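You operate a simulated robot arm through the tools that you are given. There is no shell and no other tool. Be economical: measure what you need, move in short steps, check, and stop when the job is done.

Carry out the task below with a simulated robot arm. There is one attempt and no reset: what you move stays moved.

TASK
Press the white button of the cream machine two times.
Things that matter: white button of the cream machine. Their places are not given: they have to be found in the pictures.

It is judged by the outcome, as a careful person would: the job done as asked, and still so three seconds after it is handed in. It fails if anything else is knocked over, pushed out of place, dropped, spilled or broken.

THE ROBOT
A 7-joint arm with a two-finger parallel gripper, fixed in place. Base frame: the origin is at the foot of the arm, x ahead of it, y to its left, z up; the work surface is at about z = 43. Lengths are in mm, angles in degrees, forces in N, time in s.
With the tool pointing down near the work surface it reaches from about 220 to 600 mm from the base axis. Its first joint turns from -66.0 to 66.0 degrees. Payload 2.6 kg.
Tool frame: the origin (TCP) lies between the finger pads and is the grasp point; the fingertips stand 30 mm ahead of it; z points along the fingers, y is the line along which they close. The gripper opens to 94 mm. The fingers are 28 mm wide and 10 mm thick; the gripper's body (50 by 96 mm) begins 55 mm behind the TCP.
Orientation is that of the tool frame in the base frame, as [roll, pitch, yaw] about the fixed x, y, z axes, in that order (R = Rz(yaw) Ry(pitch) Rx(roll)). With the fingers straight down and closing along the base's y, the tool's x points along the base's -x, its y along +y and its z along -z.

THE INTERFACE
- The arm moves only by the tool move_arm. Its argument "series" is a list of rows, each a list of 2 entries, a list of its own where there are three numbers: the shift along the tool's x, y, z in mm, then the turn, a rotation vector about the tool's x, y, z in degrees. In form: [[[tx, ty, tz], [rx, ry, rz]], ...]. A call has 1 to 20 rows; each row shifts and turns the commanded pose from where the row before left it, along the tool's axes as they then stand. "hand" is the closure in counts, from 0 (fully open) to 255 (shut), set as the call begins (left out, the last holds). A row lasts 0.2 s, in which the tool goes at most 50 mm and 8.6 degrees; a call with a longer step from one row to the next is refused whole, and so is a gripper value outside its range. A pose out of reach is approached as far as the arm can. The call stops where the force on the tool passes 40 N (or 10 N more than at its start, if that is more) or the arm is blocked; 0.2 s more then pass. The fingers move at their own pace (about 72 mm/s each) and stop on an object; they squeeze with about 36 N. The grip force told is the motor's: it shows also when the fingers shut on nothing. Time passes only in rows, and 0.2 s behind the last, so rows that do not move let the fingers close. It gives the time, the measured TCP pose, the force on the tool (base axes), the opening and the grip force at its end, in the units of the frame above (readings bear some noise), and new pictures: "views" is both (left out), scene, wrist or none.
- Cameras (640 x 400 px; columns grow to the right, rows downward): "scene" is fixed at [13.7, 413, 590.6]; the picture's right is [-0.93, -0.36, 0.00], its down [-0.11, 0.29, -0.95] and it looks along [0.34, -0.89, -0.31] (base axes); focal length 328 px, centre (320, 200). "wrist" rides on the gripper at [-37, 0, -58] in the tool frame; the picture's right is [0.00, -1.00, 0.00], its down [0.97, 0.00, -0.24] and it looks along [0.24, 0.00, 0.97] (tool axes); focal length 218 px, centre (320, 200).
- point_at(camera, pixels): for up to 12 pixels [column, row] of the newest picture of that camera ("zoom" is the newest enlarged one), the place [x, y, z] in the base frame of the surface seen there, good to about 2 mm. No time passes.
- close_up(camera, box): a new picture of the part [left, top, right, bottom] of that camera's present view, enlarged. No time passes.
- finish_job(): hands the job in; it is judged then, once.

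Work in short steps. Measure before you move; look again where a grasp or a placing could have gone wrong, and mend it. You have 60 turns and 100 pictures in all, the two below and enlarged ones among them. Open the gripper and draw the arm clear of the work before you hand the job in, unless the task says otherwise; then end with one line.

The tools are called after "Emit:" as name(argument=value, ...) on one line, values as JSON. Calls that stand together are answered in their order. move_arm: Moves the arm, as the interface text tells. Its arguments: {"type":"object","properties":{"series":{"type":"array"},"hand":{"type":"number"},"views":{"type":"string","enum":["both","scene","wrist","none"]}},"required":["series"]} The other tools are called the same way: point_at (camera, pixels) gives the place of the surface under pixels of a picture; close_up (camera, box) takes an enlarged picture of a part of a camera's view; finish_job () hands the job in.

At the start:

```text
time_s: 0.0
position: [384.1, -185.4, 354.0]
tcp_rot: [180.0, 0.0, 179.9]
force: [0.2, -1.1, 0.3]
finger_gap: 93.9
finger_force: 0.1
```

scene: 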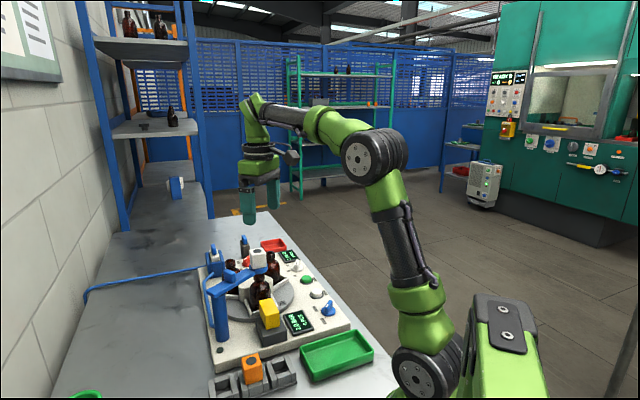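
wrist: 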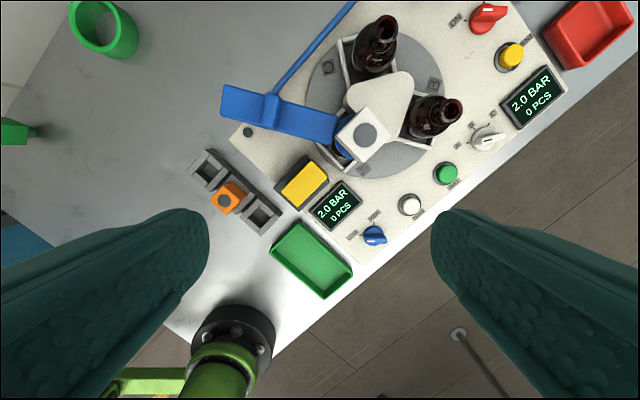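

The white button appears at wrist pixel (410,204); I enlarge it and measure its position.

Emit:
close_up(camera="wrist", box=[340, 130, 500, 250])

Emit:
close_up(camera="scene", box=[200, 220, 380, 350])

Emit:
point_at(camera="wrist", pixels=[[410, 203], [410, 196], [402, 204], [418, 205], [410, 212], [425, 215], [446, 173], [373, 236], [487, 138], [395, 190], [435, 115], [365, 131]])

```text
3.33 times, centred on (420, 190) of wrist
```

zoom: 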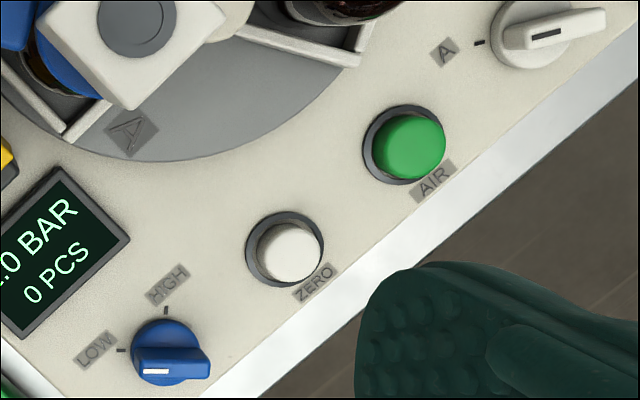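

```text
3.08 times, centred on (290, 285) of scene
```

zoom: 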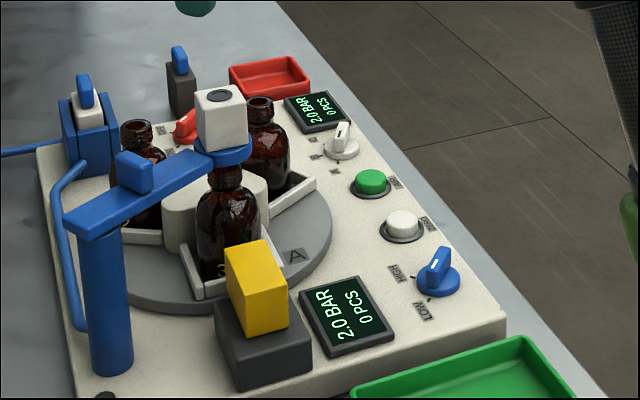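

```text
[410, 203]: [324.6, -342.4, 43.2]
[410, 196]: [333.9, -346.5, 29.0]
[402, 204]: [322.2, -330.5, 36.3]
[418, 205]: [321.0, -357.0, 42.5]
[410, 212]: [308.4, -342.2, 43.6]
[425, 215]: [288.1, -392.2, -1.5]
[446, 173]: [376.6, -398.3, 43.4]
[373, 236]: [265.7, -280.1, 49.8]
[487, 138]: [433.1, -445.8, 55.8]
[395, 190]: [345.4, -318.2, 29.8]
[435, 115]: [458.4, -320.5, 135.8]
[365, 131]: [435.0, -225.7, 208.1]
```

The white button reads about (316, -343, 43), on a plate at about z = 29. I cross-check this from the scene camera.

Emit:
point_at(camera="zoom", pixels=[[404, 219], [390, 220], [416, 220], [404, 214], [404, 226], [400, 250], [372, 178], [438, 255], [342, 132], [440, 320], [520, 310], [220, 98]])

Emit:
point_at(camera="wrist", pixels=[[409, 206], [404, 208], [414, 200], [130, 150], [240, 270]])

```text
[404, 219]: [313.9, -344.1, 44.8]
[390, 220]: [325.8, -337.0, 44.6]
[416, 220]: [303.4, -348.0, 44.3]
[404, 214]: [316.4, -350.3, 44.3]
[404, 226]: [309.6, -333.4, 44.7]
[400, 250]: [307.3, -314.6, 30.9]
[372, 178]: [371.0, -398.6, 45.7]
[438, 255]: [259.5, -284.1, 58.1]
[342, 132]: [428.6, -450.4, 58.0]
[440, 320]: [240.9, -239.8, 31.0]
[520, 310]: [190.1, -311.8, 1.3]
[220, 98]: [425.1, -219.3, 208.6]
```

```text
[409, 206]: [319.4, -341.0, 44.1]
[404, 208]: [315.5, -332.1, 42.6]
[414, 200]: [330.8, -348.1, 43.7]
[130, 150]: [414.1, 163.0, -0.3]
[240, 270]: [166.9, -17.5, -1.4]
```

Both cameras agree on a centre of about (315, -342, 44.5). With the fingers shut, I move over it at height first and then part way down.

Emit:
move_arm(hand=255, series=[[[11.5, -26.1, 0], [0, 0, 0]], [[11.5, -26.1, 0], [0, 0, 0]], [[11.5, -26.1, 0], [0, 0, 0]], [[11.5, -26.1, 0], [0, 0, 0]], [[11.5, -26.1, 0], [0, 0, 0]], [[11.5, -26.1, 0], [0, 0, 0]], [[0, 0, 0], [0, 0, 0]], [[0, 0, 30], [0, 0, 0]], [[0, 0, 30], [0, 0, 0]], [[0, 0, 30], [0, 0, 0]], [[0, 0, 30], [0, 0, 0]], [[0, 0, 30], [0, 0, 0]], [[0, 0, 30], [0, 0, 0]], [[0, 0, 30], [0, 0, 0]], [[0, 0, 20], [0, 0, 0]], [[0, 0, 0], [0, 0, 0]]])

```text
time_s: 3.4
position: [315.8, -343.4, 123.3]
tcp_rot: [179.9, 0.0, 180.0]
force: [0.9, 0.6, -0.2]
finger_gap: 0.1
finger_force: 33.2
```

scene: 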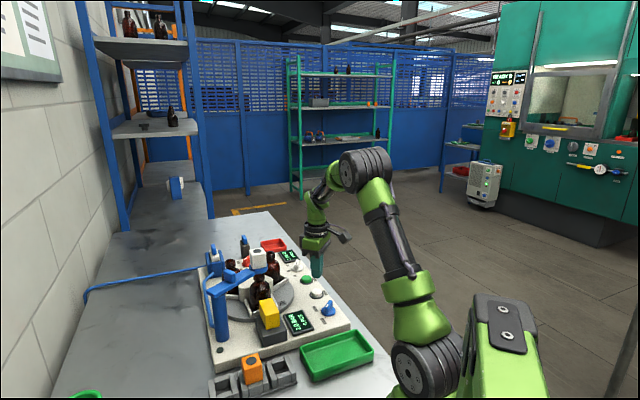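
wrist: 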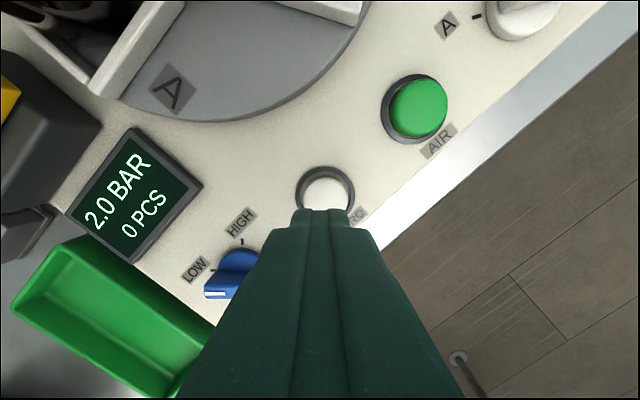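

The button is at wrist pixel (325,190), just ahead of the fingers. I re-measure its place and the ring from here.

Emit:
point_at(camera="wrist", pixels=[[325, 180], [325, 190], [308, 195], [342, 195], [325, 200], [325, 169], [299, 190], [352, 190], [325, 206]])

Emit:
close_up(camera="scene", box=[260, 230, 370, 330])

```text
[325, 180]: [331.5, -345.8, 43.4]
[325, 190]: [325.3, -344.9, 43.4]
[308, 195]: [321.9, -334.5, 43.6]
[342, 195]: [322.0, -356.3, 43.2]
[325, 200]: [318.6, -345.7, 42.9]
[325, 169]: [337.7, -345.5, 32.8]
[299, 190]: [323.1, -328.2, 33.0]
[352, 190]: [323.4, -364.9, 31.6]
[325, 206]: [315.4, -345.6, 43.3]
```

```text
4.00 times, centred on (315, 280) of scene
```

zoom: 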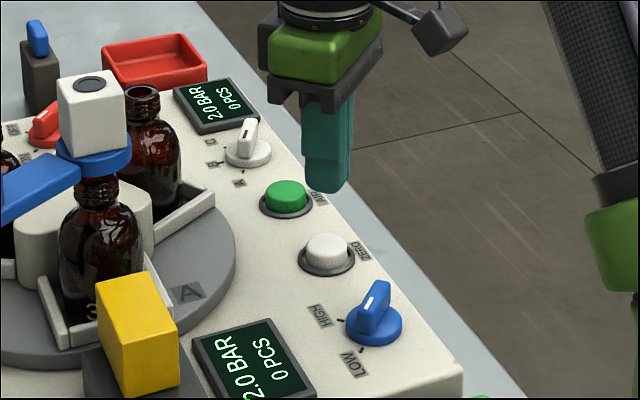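

The button centre is about (318, -345.3) with its top at z = 43.5. I nudge over it and go down until the tips are about 4 mm above it.

Emit:
move_arm(series=[[[-2, -2, 0], [0, 0, 0]], [[0, 0, 15], [0, 0, 0]], [[0, 0, 15], [0, 0, 0]], [[0, 0, 10], [0, 0, 0]], [[0, 0, 5], [0, 0, 0]], [[0, 0, 0], [0, 0, 0]]])

Emit:
close_up(camera="scene", box=[260, 230, 370, 330])

```text
time_s: 4.8
position: [318.3, -344.6, 77.5]
tcp_rot: [-180.0, 0.0, 180.0]
force: [0.2, 0.9, 0.3]
finger_gap: 0.0
finger_force: 33.8
```

scene: 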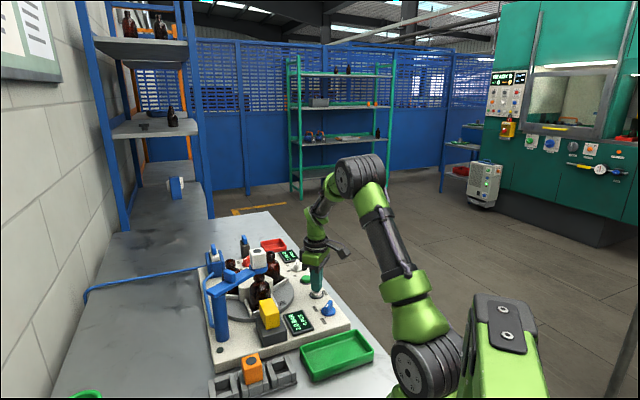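
wrist: 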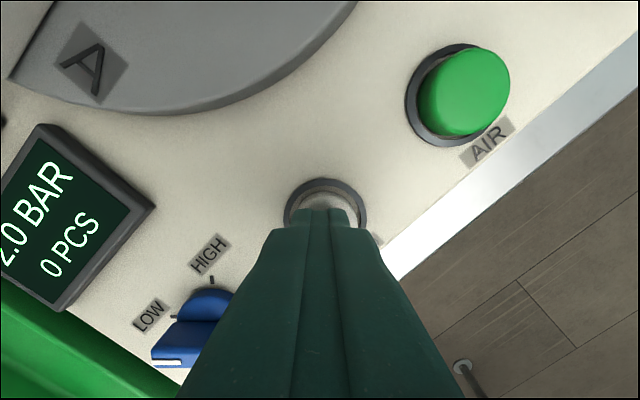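

```text
4.00 times, centred on (315, 280) of scene
```

zoom: 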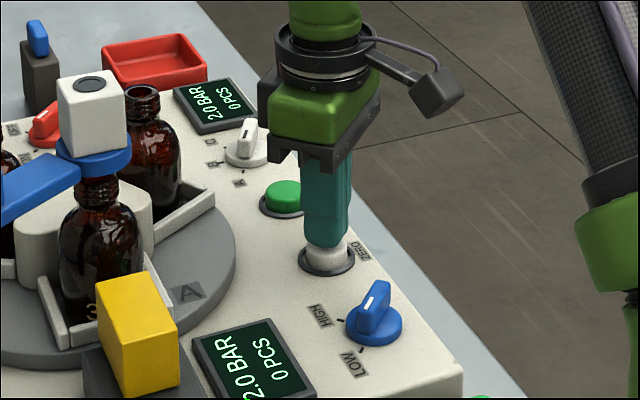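

The fingertips are centred over the button and not touching. I press in 2 mm steps, 8 mm in all, and read the force.

Emit:
move_arm(series=[[[0, 0, 2], [0, 0, 0]], [[0, 0, 2], [0, 0, 0]], [[0, 0, 2], [0, 0, 0]], [[0, 0, 2], [0, 0, 0]], [[0, 0, 0], [0, 0, 0]]], views="none")

Emit:
close_up(camera="scene", box=[260, 230, 370, 330])

```text
time_s: 6.0
position: [317.6, -345.8, 71.3]
tcp_rot: [180.0, 0.1, 180.0]
force: [0.6, 0.1, 2.5]
finger_gap: 0.0
finger_force: 33.0
```

```text
4.00 times, centred on (315, 280) of scene
```

zoom: 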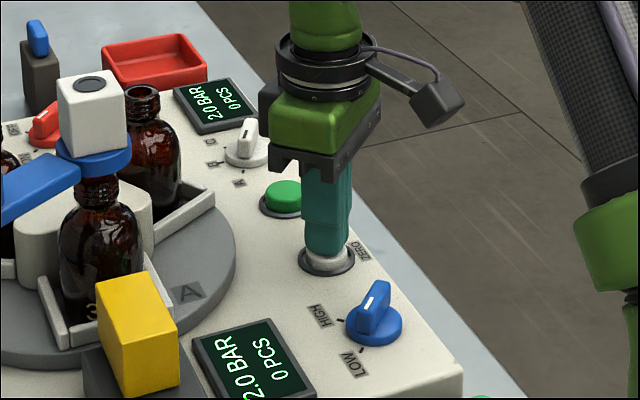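

There is light contact, 2.5 N. I keep pressing in small steps to find the end of the stroke.

Emit:
move_arm(series=[[[0, 0, 1], [0, 0, 0]], [[0, 0, 1], [0, 0, 0]], [[0, 0, 0], [0, 0, 0]]], views="none")

```text
time_s: 6.8
position: [317.6, -345.2, 69.3]
tcp_rot: [180.0, 0.0, -180.0]
force: [-0.5, -0.5, 4.5]
finger_gap: 0.0
finger_force: 33.8
```

Emit:
move_arm(series=[[[0, 0, 1], [0, 0, 0]], [[0, 0, 1], [0, 0, 0]], [[0, 0, 0], [0, 0, 0]]], views="none")

Emit:
close_up(camera="scene", box=[260, 230, 370, 330])

```text
time_s: 7.6
position: [318.3, -344.6, 66.8]
tcp_rot: [-179.9, 0.1, 179.9]
force: [-4.7, 2.9, 16.1]
finger_gap: 0.2
finger_force: 32.5
```

```text
4.00 times, centred on (315, 280) of scene
```

zoom: 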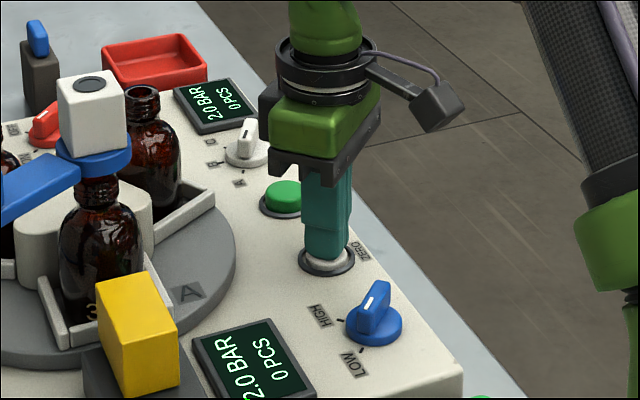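

The force jumped to 16 N at tip z = 37, so the button has bottomed out. I lift 20 mm so it springs back and check the display.

Emit:
move_arm(series=[[[0, 0, -4], [0, 0, 0]], [[0, 0, -8], [0, 0, 0]], [[0, 0, -8], [0, 0, 0]], [[0, 0, 0], [0, 0, 0]], [[0, 0, 0], [0, 0, 0]]], views="wrist")

Emit:
close_up(camera="scene", box=[260, 230, 370, 330])

```text
time_s: 8.8
position: [319.2, -343.5, 85.5]
tcp_rot: [180.0, -0.1, 180.0]
force: [-0.7, -0.2, 0.7]
finger_gap: 0.0
finger_force: 33.0
```

wrist: 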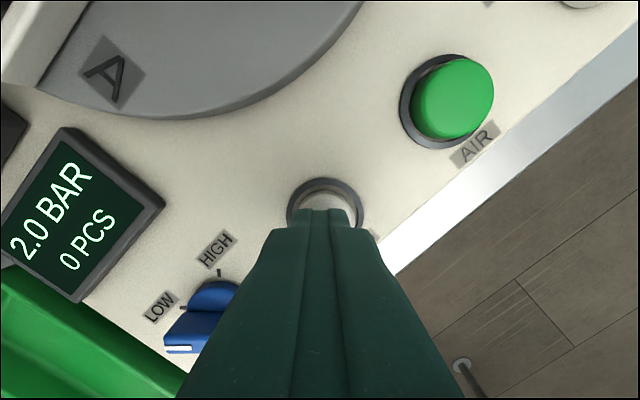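

```text
4.00 times, centred on (315, 280) of scene
```

zoom: 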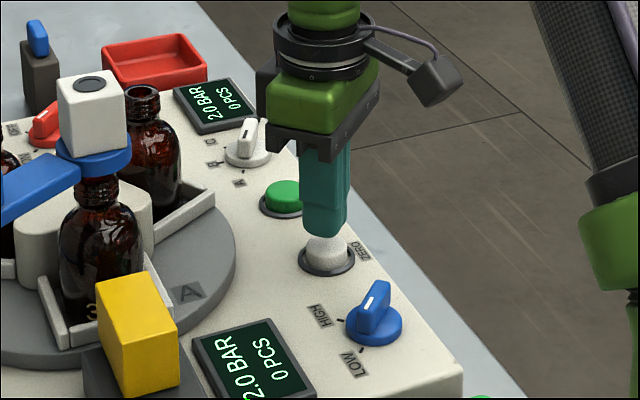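

The button has sprung back up. I press the second time to the same depth.

Emit:
move_arm(series=[[[0, 0, 8], [0, 0, 0]], [[0, 0, 4], [0, 0, 0]], [[0, 0, 2], [0, 0, 0]], [[0, 0, 2], [0, 0, 0]], [[0, 0, 2], [0, 0, 0]], [[0, 0, 1], [0, 0, 0]], [[0, 0, 1], [0, 0, 0]], [[0, 0, 0], [0, 0, 0]]], views="none")

Emit:
close_up(camera="scene", box=[260, 230, 370, 330])

```text
time_s: 10.6
position: [318.2, -343.5, 67.9]
tcp_rot: [-179.9, 0.1, -179.9]
force: [-0.4, 1.1, 15.6]
finger_gap: 0.0
finger_force: 32.9
```

```text
4.00 times, centred on (315, 280) of scene
```

zoom: 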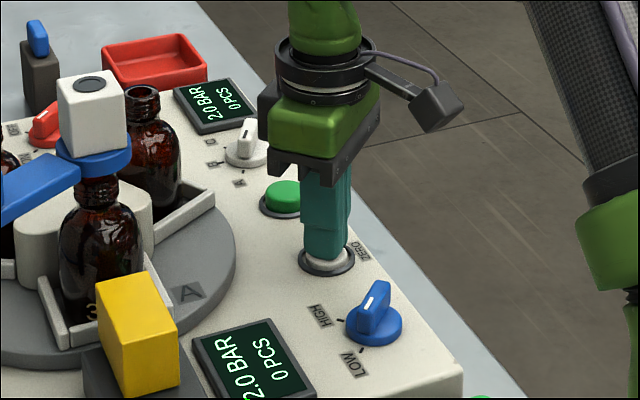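

The second press bottomed out the same way at 15.6 N. I lift straight up and clear.

Emit:
move_arm(series=[[[0, 0, -4], [0, 0, 0]], [[0, 0, -10], [0, 0, 0]], [[0, 0, -25], [0, 0, 0]], [[0, 0, -30], [0, 0, 0]], [[0, 0, -30], [0, 0, 0]], [[0, 0, -30], [0, 0, 0]], [[0, 0, -30], [0, 0, 0]], [[0, 0, -30], [0, 0, 0]], [[0, 0, -30], [0, 0, 0]], [[0, 0, -30], [0, 0, 0]], [[0, 0, 0], [0, 0, 0]]], views="none")

Emit:
move_arm(hand=0, series=[[[0, 0, 0], [0, 0, 0]], [[0, 0, 0], [0, 0, 0]], [[0, 0, 0], [0, 0, 0]], [[0, 0, 0], [0, 0, 0]]])

```text
time_s: 13.0
position: [316.9, -343.1, 316.1]
tcp_rot: [-180.0, 0.0, -179.9]
force: [-0.3, -0.1, 0.1]
finger_gap: 0.0
finger_force: 33.3
```

```text
time_s: 14.0
position: [316.7, -344.3, 315.4]
tcp_rot: [-180.0, 0.0, -179.9]
force: [0.0, 0.1, -0.7]
finger_gap: 94.1
finger_force: 0.1
```

scene: 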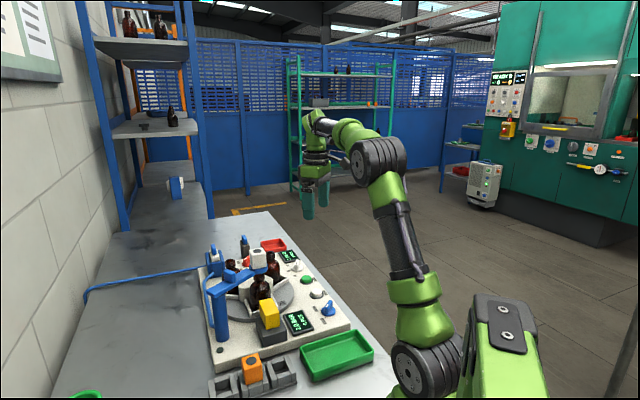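
wrist: 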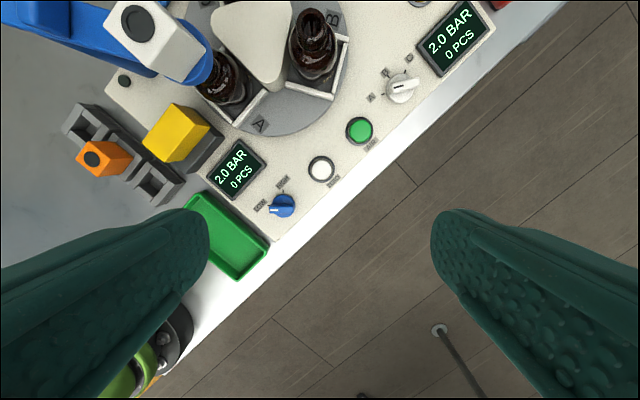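

The button is released, nothing else has moved, and the arm is clear with the gripper open. I hand the job in.

Emit:
finish_job()

```text
The job is handed in.
```

I pressed the white ZERO button on the cream machine two times, each to the end of its stroke (about 16 N) with a full release after it; its display read 0 PCS throughout, so the machine itself gave no confirmation.
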